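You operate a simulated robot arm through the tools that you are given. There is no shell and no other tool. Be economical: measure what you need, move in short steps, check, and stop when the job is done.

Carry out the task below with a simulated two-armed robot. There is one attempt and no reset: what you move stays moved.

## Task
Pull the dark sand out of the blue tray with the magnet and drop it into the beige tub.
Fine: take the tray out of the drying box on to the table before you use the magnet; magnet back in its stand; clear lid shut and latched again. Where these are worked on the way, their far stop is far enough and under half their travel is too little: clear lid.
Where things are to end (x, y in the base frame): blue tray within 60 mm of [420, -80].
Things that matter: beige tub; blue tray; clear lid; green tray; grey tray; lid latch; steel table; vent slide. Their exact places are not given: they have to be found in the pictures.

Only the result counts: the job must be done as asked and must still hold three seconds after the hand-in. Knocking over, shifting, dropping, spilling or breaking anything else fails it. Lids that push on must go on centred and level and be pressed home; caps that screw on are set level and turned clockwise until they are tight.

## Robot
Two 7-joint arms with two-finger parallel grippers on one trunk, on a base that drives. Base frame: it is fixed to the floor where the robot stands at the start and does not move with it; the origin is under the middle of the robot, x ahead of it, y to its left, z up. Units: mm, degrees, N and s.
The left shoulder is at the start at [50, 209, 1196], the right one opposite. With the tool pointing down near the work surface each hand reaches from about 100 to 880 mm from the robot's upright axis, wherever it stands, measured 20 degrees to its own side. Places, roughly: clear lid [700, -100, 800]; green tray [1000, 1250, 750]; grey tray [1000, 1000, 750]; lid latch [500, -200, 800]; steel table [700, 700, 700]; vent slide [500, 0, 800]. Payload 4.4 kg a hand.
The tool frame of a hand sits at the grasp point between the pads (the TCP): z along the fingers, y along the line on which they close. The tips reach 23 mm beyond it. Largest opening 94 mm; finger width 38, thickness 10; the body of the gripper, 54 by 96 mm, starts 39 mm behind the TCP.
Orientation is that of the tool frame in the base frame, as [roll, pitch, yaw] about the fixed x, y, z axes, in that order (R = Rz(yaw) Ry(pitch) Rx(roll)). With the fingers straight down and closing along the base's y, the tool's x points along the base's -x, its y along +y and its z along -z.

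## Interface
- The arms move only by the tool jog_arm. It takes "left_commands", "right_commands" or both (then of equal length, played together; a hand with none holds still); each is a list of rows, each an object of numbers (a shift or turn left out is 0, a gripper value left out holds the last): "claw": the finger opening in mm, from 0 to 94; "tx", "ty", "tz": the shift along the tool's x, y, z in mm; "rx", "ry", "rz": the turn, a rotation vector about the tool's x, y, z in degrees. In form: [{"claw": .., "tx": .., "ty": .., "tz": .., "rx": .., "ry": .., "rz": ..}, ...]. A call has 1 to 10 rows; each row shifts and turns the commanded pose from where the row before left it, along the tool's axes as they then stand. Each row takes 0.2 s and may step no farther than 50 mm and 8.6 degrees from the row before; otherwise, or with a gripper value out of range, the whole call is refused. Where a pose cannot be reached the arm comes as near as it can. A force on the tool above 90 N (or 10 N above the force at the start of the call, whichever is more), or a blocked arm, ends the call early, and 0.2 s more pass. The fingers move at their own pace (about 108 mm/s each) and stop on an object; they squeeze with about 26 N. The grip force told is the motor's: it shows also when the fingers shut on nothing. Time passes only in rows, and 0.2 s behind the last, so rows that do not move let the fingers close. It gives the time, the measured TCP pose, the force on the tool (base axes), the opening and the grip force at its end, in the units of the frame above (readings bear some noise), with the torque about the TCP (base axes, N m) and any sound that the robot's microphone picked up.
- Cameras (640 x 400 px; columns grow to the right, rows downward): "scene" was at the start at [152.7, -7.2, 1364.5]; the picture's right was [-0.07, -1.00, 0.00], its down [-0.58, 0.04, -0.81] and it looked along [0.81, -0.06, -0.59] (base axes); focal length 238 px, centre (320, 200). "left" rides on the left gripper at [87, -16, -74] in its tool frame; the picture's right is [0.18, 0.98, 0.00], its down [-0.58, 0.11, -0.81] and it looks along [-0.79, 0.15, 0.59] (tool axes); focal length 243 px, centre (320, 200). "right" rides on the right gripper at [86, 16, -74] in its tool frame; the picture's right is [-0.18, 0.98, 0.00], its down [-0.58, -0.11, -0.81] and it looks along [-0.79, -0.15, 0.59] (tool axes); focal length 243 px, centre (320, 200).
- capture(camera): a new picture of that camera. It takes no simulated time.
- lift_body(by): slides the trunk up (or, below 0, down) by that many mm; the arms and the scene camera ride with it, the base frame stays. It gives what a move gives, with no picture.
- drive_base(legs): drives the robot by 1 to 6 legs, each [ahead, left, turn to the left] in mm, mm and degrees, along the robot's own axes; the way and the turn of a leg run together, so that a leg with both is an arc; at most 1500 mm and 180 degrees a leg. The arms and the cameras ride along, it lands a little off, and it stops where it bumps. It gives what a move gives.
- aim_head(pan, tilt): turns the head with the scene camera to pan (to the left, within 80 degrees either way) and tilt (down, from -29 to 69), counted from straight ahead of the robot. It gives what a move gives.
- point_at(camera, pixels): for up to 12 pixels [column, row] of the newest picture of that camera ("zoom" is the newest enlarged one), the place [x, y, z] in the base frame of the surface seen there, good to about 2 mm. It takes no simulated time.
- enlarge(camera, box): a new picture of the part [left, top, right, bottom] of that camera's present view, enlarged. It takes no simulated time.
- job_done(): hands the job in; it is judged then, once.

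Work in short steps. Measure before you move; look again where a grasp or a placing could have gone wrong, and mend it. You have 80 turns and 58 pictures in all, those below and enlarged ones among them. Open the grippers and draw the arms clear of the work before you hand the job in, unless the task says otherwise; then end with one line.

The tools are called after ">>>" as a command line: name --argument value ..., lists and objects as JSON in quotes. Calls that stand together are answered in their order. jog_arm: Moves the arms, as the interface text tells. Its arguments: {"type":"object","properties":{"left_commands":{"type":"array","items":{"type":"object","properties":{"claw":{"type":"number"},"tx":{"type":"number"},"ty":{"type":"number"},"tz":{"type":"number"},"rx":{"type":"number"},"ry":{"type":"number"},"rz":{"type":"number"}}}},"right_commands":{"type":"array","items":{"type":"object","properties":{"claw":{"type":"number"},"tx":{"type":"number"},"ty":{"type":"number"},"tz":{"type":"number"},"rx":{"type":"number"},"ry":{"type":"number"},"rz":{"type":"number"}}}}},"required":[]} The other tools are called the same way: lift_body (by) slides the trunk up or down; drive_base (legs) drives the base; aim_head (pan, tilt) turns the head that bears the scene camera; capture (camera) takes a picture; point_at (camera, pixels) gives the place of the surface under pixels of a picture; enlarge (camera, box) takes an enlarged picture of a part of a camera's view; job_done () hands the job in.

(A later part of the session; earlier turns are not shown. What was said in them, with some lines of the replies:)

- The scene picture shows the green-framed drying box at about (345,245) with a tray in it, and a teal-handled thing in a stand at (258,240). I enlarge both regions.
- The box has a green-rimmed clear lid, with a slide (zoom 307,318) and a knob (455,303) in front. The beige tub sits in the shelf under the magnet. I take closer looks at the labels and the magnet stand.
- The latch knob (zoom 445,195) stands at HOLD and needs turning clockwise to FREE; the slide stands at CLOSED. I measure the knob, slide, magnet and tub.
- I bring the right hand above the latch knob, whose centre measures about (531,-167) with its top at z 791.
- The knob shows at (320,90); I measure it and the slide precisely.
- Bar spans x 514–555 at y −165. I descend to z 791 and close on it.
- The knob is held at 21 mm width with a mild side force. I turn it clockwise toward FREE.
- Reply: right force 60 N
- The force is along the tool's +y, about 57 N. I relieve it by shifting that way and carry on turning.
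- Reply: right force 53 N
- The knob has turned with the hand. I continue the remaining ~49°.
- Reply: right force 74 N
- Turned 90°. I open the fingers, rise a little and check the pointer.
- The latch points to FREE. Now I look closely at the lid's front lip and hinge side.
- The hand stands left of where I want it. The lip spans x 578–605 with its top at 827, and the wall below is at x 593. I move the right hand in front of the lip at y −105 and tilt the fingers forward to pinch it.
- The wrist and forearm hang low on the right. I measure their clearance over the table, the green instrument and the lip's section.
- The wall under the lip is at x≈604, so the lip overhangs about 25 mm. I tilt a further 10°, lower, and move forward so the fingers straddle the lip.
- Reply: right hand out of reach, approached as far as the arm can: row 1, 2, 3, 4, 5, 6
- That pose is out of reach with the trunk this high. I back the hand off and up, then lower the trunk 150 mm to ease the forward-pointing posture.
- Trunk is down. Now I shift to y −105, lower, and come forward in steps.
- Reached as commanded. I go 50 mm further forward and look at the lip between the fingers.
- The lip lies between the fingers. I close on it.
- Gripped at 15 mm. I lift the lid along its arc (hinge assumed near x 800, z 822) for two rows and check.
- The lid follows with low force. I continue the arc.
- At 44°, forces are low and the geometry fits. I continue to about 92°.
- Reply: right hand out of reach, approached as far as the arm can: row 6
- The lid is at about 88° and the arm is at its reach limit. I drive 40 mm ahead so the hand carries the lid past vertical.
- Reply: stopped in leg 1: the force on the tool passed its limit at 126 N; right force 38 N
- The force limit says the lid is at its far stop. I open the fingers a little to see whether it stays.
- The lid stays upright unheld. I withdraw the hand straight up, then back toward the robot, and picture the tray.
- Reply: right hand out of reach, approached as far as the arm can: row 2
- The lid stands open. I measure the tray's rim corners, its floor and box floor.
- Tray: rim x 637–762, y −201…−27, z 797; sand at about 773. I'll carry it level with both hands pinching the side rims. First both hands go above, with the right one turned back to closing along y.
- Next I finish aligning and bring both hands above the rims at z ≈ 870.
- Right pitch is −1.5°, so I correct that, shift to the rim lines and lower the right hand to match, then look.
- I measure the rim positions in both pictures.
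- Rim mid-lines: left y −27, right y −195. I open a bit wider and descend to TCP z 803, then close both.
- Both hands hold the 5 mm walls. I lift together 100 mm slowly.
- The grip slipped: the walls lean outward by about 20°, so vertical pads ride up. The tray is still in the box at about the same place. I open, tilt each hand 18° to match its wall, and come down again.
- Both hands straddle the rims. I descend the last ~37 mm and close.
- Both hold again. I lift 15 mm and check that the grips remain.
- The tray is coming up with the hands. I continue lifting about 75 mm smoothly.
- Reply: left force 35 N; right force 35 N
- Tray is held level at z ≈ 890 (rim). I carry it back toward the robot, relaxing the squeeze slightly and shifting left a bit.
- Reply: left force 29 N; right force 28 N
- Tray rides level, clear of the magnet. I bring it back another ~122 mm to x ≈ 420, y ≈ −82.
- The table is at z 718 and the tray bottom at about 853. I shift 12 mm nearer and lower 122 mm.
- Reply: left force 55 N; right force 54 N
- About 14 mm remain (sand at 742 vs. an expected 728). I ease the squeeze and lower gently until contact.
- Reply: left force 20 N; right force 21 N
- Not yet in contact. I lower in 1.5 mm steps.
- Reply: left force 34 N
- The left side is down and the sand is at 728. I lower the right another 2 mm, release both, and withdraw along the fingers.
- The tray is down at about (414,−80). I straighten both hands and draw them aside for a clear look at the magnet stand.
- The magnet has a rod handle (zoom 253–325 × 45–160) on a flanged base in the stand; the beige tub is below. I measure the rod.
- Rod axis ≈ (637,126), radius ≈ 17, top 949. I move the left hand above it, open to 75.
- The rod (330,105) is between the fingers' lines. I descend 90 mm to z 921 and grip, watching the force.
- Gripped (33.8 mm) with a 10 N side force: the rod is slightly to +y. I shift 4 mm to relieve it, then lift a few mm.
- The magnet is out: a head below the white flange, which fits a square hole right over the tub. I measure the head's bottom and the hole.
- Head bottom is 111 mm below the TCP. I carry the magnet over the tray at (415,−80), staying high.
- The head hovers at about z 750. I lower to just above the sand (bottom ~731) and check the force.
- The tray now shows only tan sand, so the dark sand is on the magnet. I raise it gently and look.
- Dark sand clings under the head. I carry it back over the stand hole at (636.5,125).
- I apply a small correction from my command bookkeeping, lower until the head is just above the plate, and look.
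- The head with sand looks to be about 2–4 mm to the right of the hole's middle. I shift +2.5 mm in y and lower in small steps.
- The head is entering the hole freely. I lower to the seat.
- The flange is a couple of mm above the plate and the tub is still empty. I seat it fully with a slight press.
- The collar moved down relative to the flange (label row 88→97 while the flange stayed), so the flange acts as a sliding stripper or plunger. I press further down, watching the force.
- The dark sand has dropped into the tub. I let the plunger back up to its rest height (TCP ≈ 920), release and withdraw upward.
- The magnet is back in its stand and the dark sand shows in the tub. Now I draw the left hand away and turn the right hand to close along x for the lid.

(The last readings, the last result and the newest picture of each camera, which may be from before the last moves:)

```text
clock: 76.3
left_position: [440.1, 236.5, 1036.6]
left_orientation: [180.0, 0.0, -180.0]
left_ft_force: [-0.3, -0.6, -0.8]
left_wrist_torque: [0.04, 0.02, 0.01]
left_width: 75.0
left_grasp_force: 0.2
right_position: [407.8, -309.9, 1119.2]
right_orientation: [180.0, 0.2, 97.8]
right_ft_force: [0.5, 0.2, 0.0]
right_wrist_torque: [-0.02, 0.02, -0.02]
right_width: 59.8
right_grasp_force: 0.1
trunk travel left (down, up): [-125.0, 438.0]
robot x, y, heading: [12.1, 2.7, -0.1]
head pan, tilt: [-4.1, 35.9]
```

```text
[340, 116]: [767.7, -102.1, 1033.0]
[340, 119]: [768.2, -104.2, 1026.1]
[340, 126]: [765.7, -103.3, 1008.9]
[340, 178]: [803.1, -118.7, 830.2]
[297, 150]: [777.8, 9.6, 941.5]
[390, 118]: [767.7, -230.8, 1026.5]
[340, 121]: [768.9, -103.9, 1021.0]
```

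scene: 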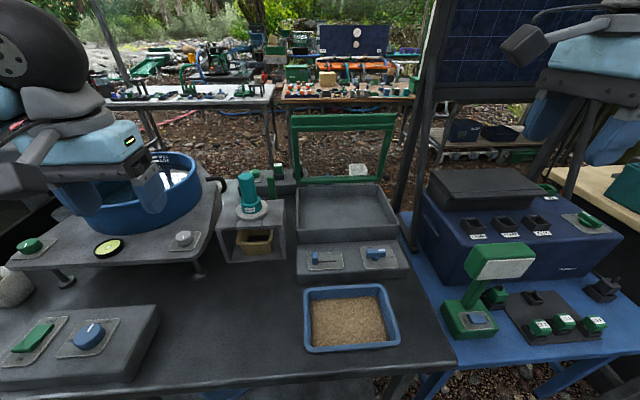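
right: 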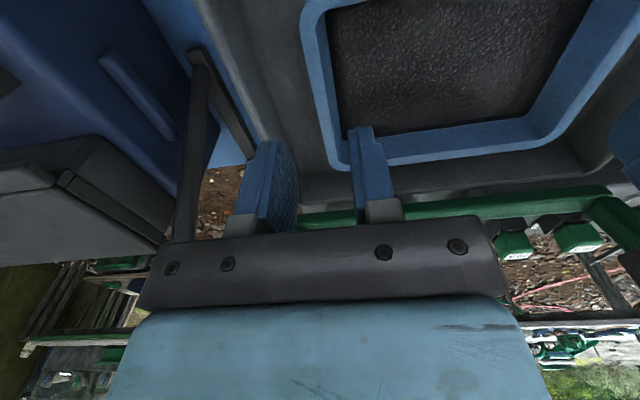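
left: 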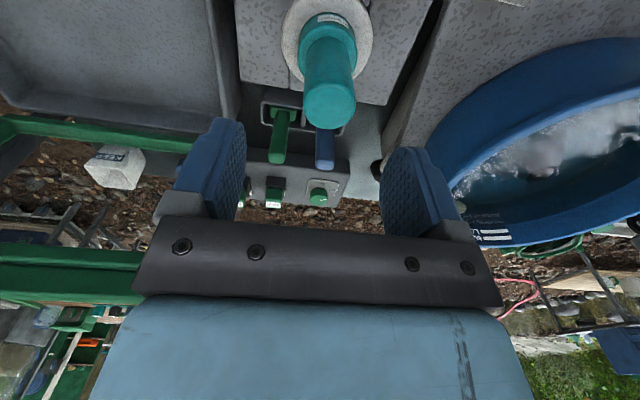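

The lid holds itself at about 80° (top edge near x 768–783, z ≈ 1041). I align the right hand to it and bring it in front at height.

>>> jog_arm --right_commands '[{"rz": 7.8}, {"rx": -5}, {"rx": -5}, {"tx": 41.2}, {"tx": 41.2}, {"tx": 41.2}, {"tx": 41.2}, {"tx": 41.2}, {}]'

>>> jog_arm --right_commands '[{"ty": 45, "tz": 7.8}, {"ty": 45, "tz": 7.8}, {"ty": 45, "tz": 7.8}, {"ty": 45, "tz": 7.8}, {"ty": 45, "tz": 7.8}, {"ty": 45, "tz": 7.8}, {"ty": 45, "tz": 7.8}, {"ty": 43, "tz": 7.4}, {}]'

```text
clock: 78.3
left_position: [438.5, 236.2, 1035.8]
left_orientation: [179.9, 0.0, -180.0]
left_ft_force: [-0.5, -0.6, -0.3]
left_wrist_torque: [0.01, 0.01, -0.03]
left_width: 75.1
left_grasp_force: 0.1
right_position: [409.2, -104.3, 1119.3]
right_orientation: [170.0, 0.2, 90.1]
right_ft_force: [-0.3, -0.3, -0.2]
right_wrist_torque: [-0.02, -0.01, 0.02]
right_width: 59.8
right_grasp_force: 0.0
trunk travel left (down, up): [-125.0, 438.0]
robot x, y, heading: [13.4, 1.7, 0.1]
head pan, tilt: [-4.1, 35.9]
```

```text
clock: 80.3
left_position: [439.6, 236.1, 1037.9]
left_orientation: [180.0, 0.1, -180.0]
left_ft_force: [0.2, -1.4, -0.5]
left_wrist_torque: [-0.05, 0.0, 0.01]
left_width: 75.0
left_grasp_force: 0.0
right_position: [772.9, -98.4, 1120.7]
right_orientation: [169.9, 0.1, 90.2]
right_ft_force: [0.4, -0.9, -0.1]
right_wrist_torque: [0.01, 0.02, 0.0]
right_width: 60.1
right_grasp_force: 0.1
trunk travel left (down, up): [-125.0, 438.0]
robot x, y, heading: [11.9, 1.1, 0.1]
head pan, tilt: [-4.1, 35.9]
```

The hand is above the lid's edge. I descend 72 mm straight down, straddling it, and look.

>>> jog_arm --right_commands '[{"tz": 24, "ty": -3.7}, {"tz": 24, "ty": -3.7}, {"tz": 23, "ty": -3.6}, {}]'

>>> capture --camera "right"

```text
clock: 81.3
left_position: [439.6, 237.3, 1037.4]
left_orientation: [180.0, 0.0, 179.9]
left_ft_force: [-0.2, 0.5, 0.2]
left_wrist_torque: [0.01, 0.0, -0.02]
left_width: 74.9
left_grasp_force: 0.1
right_position: [774.8, -98.4, 1047.5]
right_orientation: [170.0, 0.1, 90.1]
right_ft_force: [-0.3, 0.4, 0.1]
right_wrist_torque: [0.02, 0.02, 0.0]
right_width: 59.9
right_grasp_force: 0.0
trunk travel left (down, up): [-125.0, 438.0]
robot x, y, heading: [9.3, -1.6, 0.1]
head pan, tilt: [-4.1, 35.9]
```

```text
8 pictures are left
```

right: 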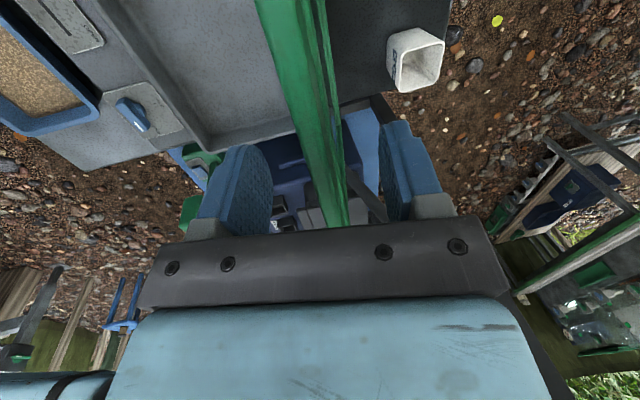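

The lid's edge lies between the fingers. I close on it.

>>> jog_arm --right_commands '[{"claw": 25}, {"claw": 0}, {}, {}]'

```text
clock: 82.3
left_position: [438.4, 237.6, 1036.7]
left_orientation: [-179.9, 0.0, -179.9]
left_ft_force: [0.2, -0.5, -0.4]
left_wrist_torque: [-0.05, 0.0, 0.02]
left_width: 75.1
left_grasp_force: 0.0
right_position: [773.4, -99.9, 1048.0]
right_orientation: [170.1, 0.0, 90.2]
right_ft_force: [-18.2, -1.2, -10.0]
right_wrist_torque: [-0.22, 0.42, -0.79]
right_width: 11.9
right_grasp_force: 45.0
trunk travel left (down, up): [-125.0, 438.0]
robot x, y, heading: [15.7, 1.7, -0.1]
head pan, tilt: [-4.1, 35.9]
```

Gripped. I begin closing along the arc with small steps to check the forces.

>>> jog_arm --right_commands '[{"ty": -15.9, "tz": -0.3, "rx": -4}, {"ty": -15.9, "tz": -0.3, "rx": -4}, {"ty": -15.9, "tz": -0.3, "rx": -4}]'

```text
clock: 83.2
left_position: [439.8, 238.7, 1036.3]
left_orientation: [180.0, 0.0, -179.9]
left_ft_force: [0.1, 0.0, 0.0]
left_wrist_torque: [-0.01, -0.01, 0.03]
left_width: 75.0
left_grasp_force: 0.2
right_position: [728.5, -100.2, 1037.6]
right_orientation: [157.8, 0.0, 90.3]
right_ft_force: [-2.5, 9.1, -1.4]
right_wrist_torque: [0.28, 0.65, -1.11]
right_width: 11.8
right_grasp_force: 45.2
trunk travel left (down, up): [-125.0, 438.0]
robot x, y, heading: [14.6, 1.9, 0.1]
head pan, tilt: [-4.1, 35.9]
```

Radius holds at 227 mm with low forces. I continue 48°.

>>> jog_arm --right_commands '[{"ty": -31.7, "tz": 0.6, "rx": -8}, {"ty": -31.7, "tz": 0.6, "rx": -8}, {"ty": -31.7, "tz": 0.6, "rx": -8}, {"ty": -31.7, "tz": 0.6, "rx": -8}, {"ty": -31.7, "tz": 0.6, "rx": -8}, {"ty": -31.7, "tz": 0.6, "rx": -8}]'

```text
clock: 84.5
left_position: [438.5, 240.2, 1035.8]
left_orientation: [-179.8, 0.0, -179.9]
left_ft_force: [-0.2, 0.7, 0.1]
left_wrist_torque: [-0.01, 0.01, 0.02]
left_width: 74.7
left_grasp_force: 0.1
right_position: [590.4, -99.1, 913.9]
right_orientation: [109.6, 0.1, 90.1]
right_ft_force: [-9.4, 5.6, 2.7]
right_wrist_torque: [1.12, 0.28, -0.15]
right_width: 12.2
right_grasp_force: 45.2
trunk travel left (down, up): [-125.0, 438.0]
robot x, y, heading: [14.3, 5.6, -0.1]
head pan, tilt: [-4.1, 35.9]
```

About 24° remain. I go a further 15°, carefully.

>>> jog_arm --right_commands '[{"ty": -31.7, "tz": 0.6, "rx": -8}, {"ty": -27.7, "tz": 0.4, "rx": -7}, {}]'

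```text
clock: 85.3
left_position: [439.2, 233.8, 1037.5]
left_orientation: [179.8, 0.0, -180.0]
left_ft_force: [-0.4, 0.2, 0.5]
left_wrist_torque: [0.01, 0.0, 0.01]
left_width: 75.1
left_grasp_force: 0.0
right_position: [574.7, -93.4, 860.0]
right_orientation: [95.0, 0.1, 89.5]
right_ft_force: [-0.9, -39.9, -2.4]
right_wrist_torque: [-0.12, 0.61, -0.82]
right_width: 12.8
right_grasp_force: 44.9
right hand out of reach, approached as far as the arm can: row 2
trunk travel left (down, up): [-125.0, 438.0]
robot x, y, heading: [17.8, 2.4, 0.0]
head pan, tilt: [-4.1, 35.9]
```

The arm is near its limit with the lid about 10° open. Lowering the trunk carries the hand straight down, so I lower it 32 mm.

>>> lift_body --by -32

```text
clock: 86.1
left_position: [437.7, 235.6, 1006.3]
left_orientation: [179.8, 0.0, 180.0]
left_ft_force: [0.8, 0.9, -0.7]
left_wrist_torque: [-0.02, 0.0, 0.02]
left_width: 75.4
left_grasp_force: 0.1
right_position: [570.8, -87.6, 830.4]
right_orientation: [95.1, 0.0, 90.0]
right_ft_force: [-22.5, -31.4, 3.1]
right_wrist_torque: [-0.18, -0.59, -0.27]
right_width: 12.2
right_grasp_force: 45.1
trunk travel left (down, up): [-93.0, 470.0]
robot x, y, heading: [12.4, -0.4, 0.0]
head pan, tilt: [-4.1, 35.9]
```

The lid is nearly down. I open the fingers and withdraw straight back, then rise and look.

>>> jog_arm --right_commands '[{"claw": 50}, {}, {"tz": -30}, {"tz": -40}, {"tz": -40}, {"ty": 40}, {"ty": 40}, {"ty": 40}, {}]'

>>> enlarge --camera "scene" --box '[250, 130, 430, 310]'

>>> point_at --camera "zoom" --pixels '[[250, 197], [250, 207], [440, 195], [430, 205], [340, 200], [240, 150], [420, 140], [330, 205]]'

```text
clock: 88.1
left_position: [438.9, 237.9, 1004.4]
left_orientation: [-180.0, 0.0, -180.0]
left_ft_force: [0.2, 0.5, -0.6]
left_wrist_torque: [0.03, 0.0, 0.02]
left_width: 74.9
left_grasp_force: 0.0
right_position: [473.4, -88.4, 960.0]
right_orientation: [95.2, 0.2, 89.9]
right_ft_force: [0.1, -0.5, 0.4]
right_wrist_torque: [0.0, 0.0, 0.02]
right_width: 50.0
right_grasp_force: 0.1
trunk travel left (down, up): [-93.0, 470.0]
robot x, y, heading: [12.7, -0.1, -0.1]
head pan, tilt: [-4.1, 35.9]
```

```text
2.22 times, centred on (340, 220) of scene
```

zoom: 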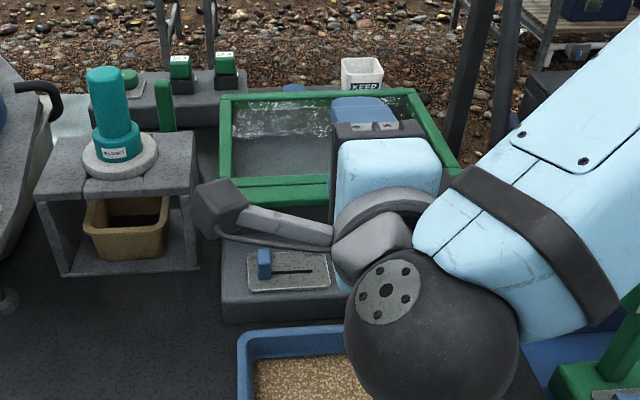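

```text
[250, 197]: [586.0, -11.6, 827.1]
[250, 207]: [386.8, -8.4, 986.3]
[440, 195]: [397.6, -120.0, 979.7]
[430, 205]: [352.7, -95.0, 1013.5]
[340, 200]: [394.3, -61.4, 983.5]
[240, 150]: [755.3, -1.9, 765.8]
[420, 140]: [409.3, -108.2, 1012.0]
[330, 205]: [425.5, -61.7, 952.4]
```

The lip is back at z 827, its closed height. I turn the hand upright (yaw 90) for the latch.

>>> jog_arm --right_commands '[{"rx": 8.5}, {"rx": 8.5}, {"rx": 8.5}, {"rx": 8.5}, {"rx": 8.5}, {"rx": 8.5}, {"rx": 8.5}, {"rx": 8.5}, {"rx": 8.5}, {"rx": 8.4}]'

>>> jog_arm --right_commands '[{"tx": -38, "ty": 30}, {"tx": -38, "ty": 31}, {"tz": 40}, {"tz": 40}, {}]'

>>> capture --camera "right"

>>> point_at --camera "right" --pixels '[[325, 65], [330, 95], [335, 115], [318, 90], [345, 90], [320, 50], [410, 60], [430, 90]]'

```text
clock: 90.3
left_position: [439.7, 237.4, 1004.5]
left_orientation: [180.0, 0.0, -180.0]
left_ft_force: [-0.2, 0.4, -0.3]
left_wrist_torque: [0.02, -0.01, 0.0]
left_width: 74.9
left_grasp_force: 0.0
right_position: [475.3, -86.3, 959.2]
right_orientation: [-179.8, 0.2, 89.9]
right_ft_force: [0.2, 0.2, 0.6]
right_wrist_torque: [-0.01, 0.01, 0.0]
right_width: 50.1
right_grasp_force: 0.1
trunk travel left (down, up): [-93.0, 470.0]
robot x, y, heading: [12.2, -3.3, 0.0]
head pan, tilt: [-4.1, 35.9]
```

```text
clock: 91.5
left_position: [438.7, 236.7, 1004.5]
left_orientation: [-180.0, -0.1, 180.0]
left_ft_force: [-0.4, -0.5, 0.8]
left_wrist_torque: [-0.01, -0.02, 0.0]
left_width: 75.1
left_grasp_force: 0.0
right_position: [535.1, -163.3, 881.1]
right_orientation: [180.0, 0.1, 89.9]
right_ft_force: [-0.4, -0.1, -0.4]
right_wrist_torque: [-0.02, 0.01, -0.03]
right_width: 50.1
right_grasp_force: 0.0
trunk travel left (down, up): [-93.0, 470.0]
robot x, y, heading: [13.9, 1.7, -0.0]
head pan, tilt: [-4.1, 35.9]
```

```text
6 pictures are left
```

right: 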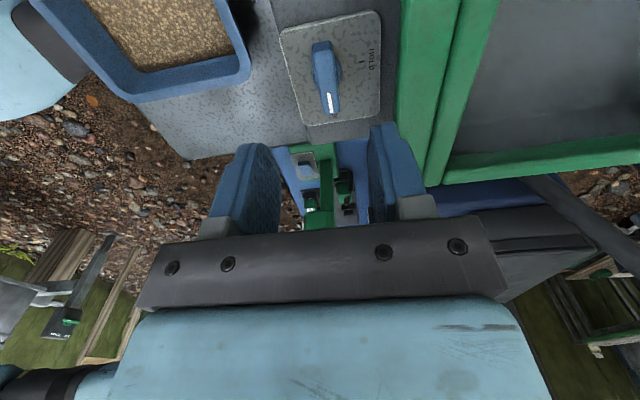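

```text
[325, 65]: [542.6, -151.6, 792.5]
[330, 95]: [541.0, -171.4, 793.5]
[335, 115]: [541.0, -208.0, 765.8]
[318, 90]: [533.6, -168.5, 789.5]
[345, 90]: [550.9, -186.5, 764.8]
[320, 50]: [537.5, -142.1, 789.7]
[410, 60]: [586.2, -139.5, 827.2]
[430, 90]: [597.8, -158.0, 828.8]
```

Lid edge reads z 827–828, so it is closed. The knob bar lies along y at x ≈ 539; I lower onto it and grip.

>>> jog_arm --right_commands '[{"ty": 3.5}, {"tz": 40}, {"tz": 46}, {}, {"claw": 0}, {}, {}]'

```text
clock: 93.1
left_position: [440.6, 237.6, 1003.7]
left_orientation: [179.9, -0.1, -179.9]
left_ft_force: [-0.1, 0.3, 0.7]
left_wrist_torque: [0.0, -0.01, -0.01]
left_width: 75.0
left_grasp_force: 0.1
right_position: [540.0, -164.3, 794.3]
right_orientation: [-180.0, 0.0, 89.8]
right_ft_force: [16.2, 2.8, 3.0]
right_wrist_torque: [0.17, -0.27, 0.04]
right_width: 21.6
right_grasp_force: 44.8
trunk travel left (down, up): [-93.0, 470.0]
robot x, y, heading: [10.7, 3.0, 0.0]
head pan, tilt: [-4.1, 35.9]
```

Gripped. I turn the knob counter-clockwise back to HOLD.

>>> jog_arm --right_commands '[{"rz": -8.2}, {"rz": -8.2}, {"rz": -8.2}, {"rz": -8.2}, {"rz": -8.2}, {"rz": -8.2}]'

>>> jog_arm --right_commands '[{"rz": -8.2}, {"rz": -8.2}, {"rz": -8.2}, {"rz": -8.2}, {"rz": -8}, {}]'

```text
clock: 94.5
left_position: [437.9, 236.6, 1005.8]
left_orientation: [-180.0, 0.1, 180.0]
left_ft_force: [-0.2, -0.8, -0.2]
left_wrist_torque: [0.01, -0.01, 0.01]
left_width: 74.9
left_grasp_force: 0.1
right_position: [539.2, -164.5, 793.9]
right_orientation: [-179.9, 0.1, 139.1]
right_ft_force: [0.5, -16.6, 18.5]
right_wrist_torque: [-0.56, -0.16, -0.04]
right_width: 21.3
right_grasp_force: 45.0
trunk travel left (down, up): [-93.0, 470.0]
robot x, y, heading: [14.0, 0.5, -0.1]
head pan, tilt: [-4.1, 35.9]
```

```text
clock: 95.9
left_position: [436.7, 234.2, 1006.2]
left_orientation: [179.8, 0.0, -180.0]
left_ft_force: [-0.3, 1.0, -0.5]
left_wrist_torque: [0.0, 0.02, 0.0]
left_width: 75.1
left_grasp_force: 0.1
right_position: [537.6, -166.1, 795.0]
right_orientation: [-180.0, 0.1, 179.9]
right_ft_force: [0.2, -42.6, 30.0]
right_wrist_torque: [-0.8, -0.04, -0.13]
right_width: 22.0
right_grasp_force: 44.9
trunk travel left (down, up): [-93.0, 470.0]
robot x, y, heading: [15.6, 4.0, -0.1]
head pan, tilt: [-4.1, 35.9]
```

Turned 90°. I release, rise and draw back, then check everything in the scene.

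>>> jog_arm --right_commands '[{"claw": 60}, {}, {"tz": -40}, {"tz": -45}, {"tz": -45}, {"tz": -40, "ty": -30}, {"ty": -45, "tx": 20}, {"ty": -45, "tx": 40}, {"tx": 40}, {}]'

>>> enlarge --camera "scene" --box '[210, 150, 430, 330]'

>>> point_at --camera "zoom" --pixels '[[310, 175], [400, 170], [470, 170], [340, 320], [270, 300], [450, 370]]'

```text
refused: row 8 steps farther than a row can; nothing moved
```

```text
2.22 times, centred on (320, 240) of scene
```

zoom: 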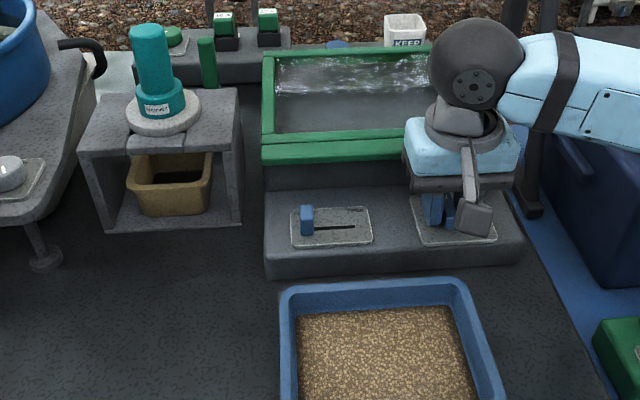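

```text
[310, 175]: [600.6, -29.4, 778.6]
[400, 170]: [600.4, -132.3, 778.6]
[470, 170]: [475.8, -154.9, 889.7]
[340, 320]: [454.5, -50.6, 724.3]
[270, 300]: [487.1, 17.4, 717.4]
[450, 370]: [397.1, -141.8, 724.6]
```

Row 8 was over the limit, so nothing moved. I repeat it with smaller steps.

>>> jog_arm --right_commands '[{"claw": 60}, {}, {"tz": -40}, {"tz": -45}, {"tz": -45}, {"tz": -30, "ty": -30}, {"ty": -40, "tx": 20}, {"ty": -40, "tx": 25}, {"tx": 40}, {}]'

>>> enlarge --camera "scene" --box '[210, 150, 430, 350]'

>>> point_at --camera "zoom" --pixels '[[280, 173], [350, 170], [460, 170], [270, 90], [420, 85], [285, 280], [490, 370], [290, 375]]'

```text
clock: 98.1
left_position: [439.2, 238.1, 1003.8]
left_orientation: [180.0, 0.0, 180.0]
left_ft_force: [0.2, -0.4, 0.7]
left_wrist_torque: [0.05, 0.01, -0.03]
left_width: 75.4
left_grasp_force: 0.1
right_position: [454.7, -270.6, 956.2]
right_orientation: [-179.9, -0.1, 179.8]
right_ft_force: [0.9, -0.7, 1.5]
right_wrist_torque: [-0.01, 0.01, 0.0]
right_width: 59.9
right_grasp_force: 0.1
trunk travel left (down, up): [-93.0, 470.0]
robot x, y, heading: [12.7, 2.0, -0.2]
head pan, tilt: [-4.1, 35.9]
```

```text
2.00 times, centred on (320, 250) of scene
```

zoom: 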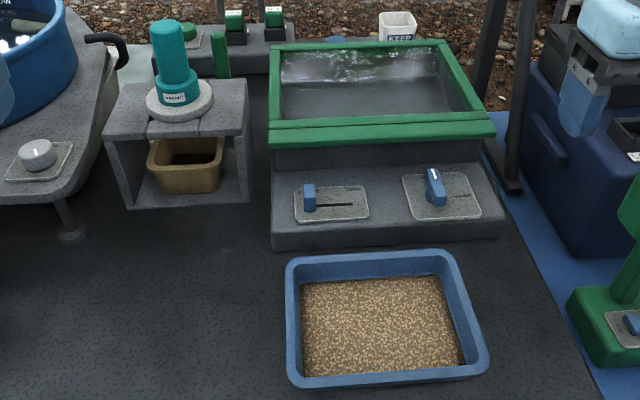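

```text
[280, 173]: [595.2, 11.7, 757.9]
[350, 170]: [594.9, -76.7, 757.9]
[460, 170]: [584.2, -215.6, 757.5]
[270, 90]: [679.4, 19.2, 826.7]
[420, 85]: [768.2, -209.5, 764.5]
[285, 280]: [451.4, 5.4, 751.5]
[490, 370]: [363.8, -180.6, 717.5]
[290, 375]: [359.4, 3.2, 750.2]
```

The lid is shut, and the latch pointer seems at HOLD. One closer look at the latch.

>>> enlarge --camera "scene" --box '[340, 210, 400, 265]'

>>> enlarge --camera "scene" --box '[220, 150, 300, 260]'

```text
7.27 times, centred on (370, 238) of scene
```

zoom: 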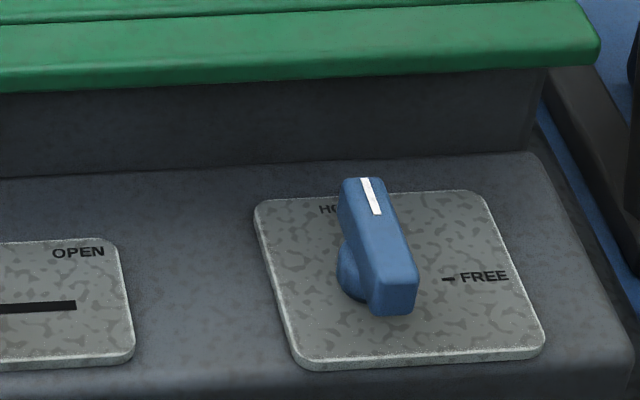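

```text
3.64 times, centred on (260, 205) of scene
```

zoom: 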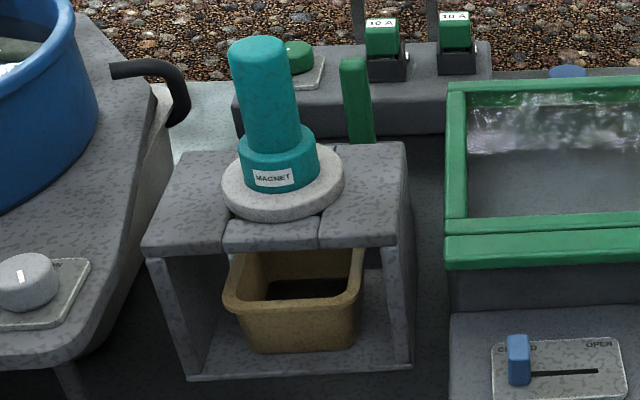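

The latch is at HOLD, the lid is shut, the magnet is in its stand, the dark sand is in the tub and the tray is at about (414,−80). Both hands are open and clear, so I hand in.

>>> job_done

```text
The job is handed in.
```

The dark sand went from the blue tray into the beige tub, and only tan sand is left showing in the tray. The tray is on the table at about (414, −80), the magnet is back in its stand, and the clear lid is shut and latched at HOLD. I've handed the job in but have no verdict yet.
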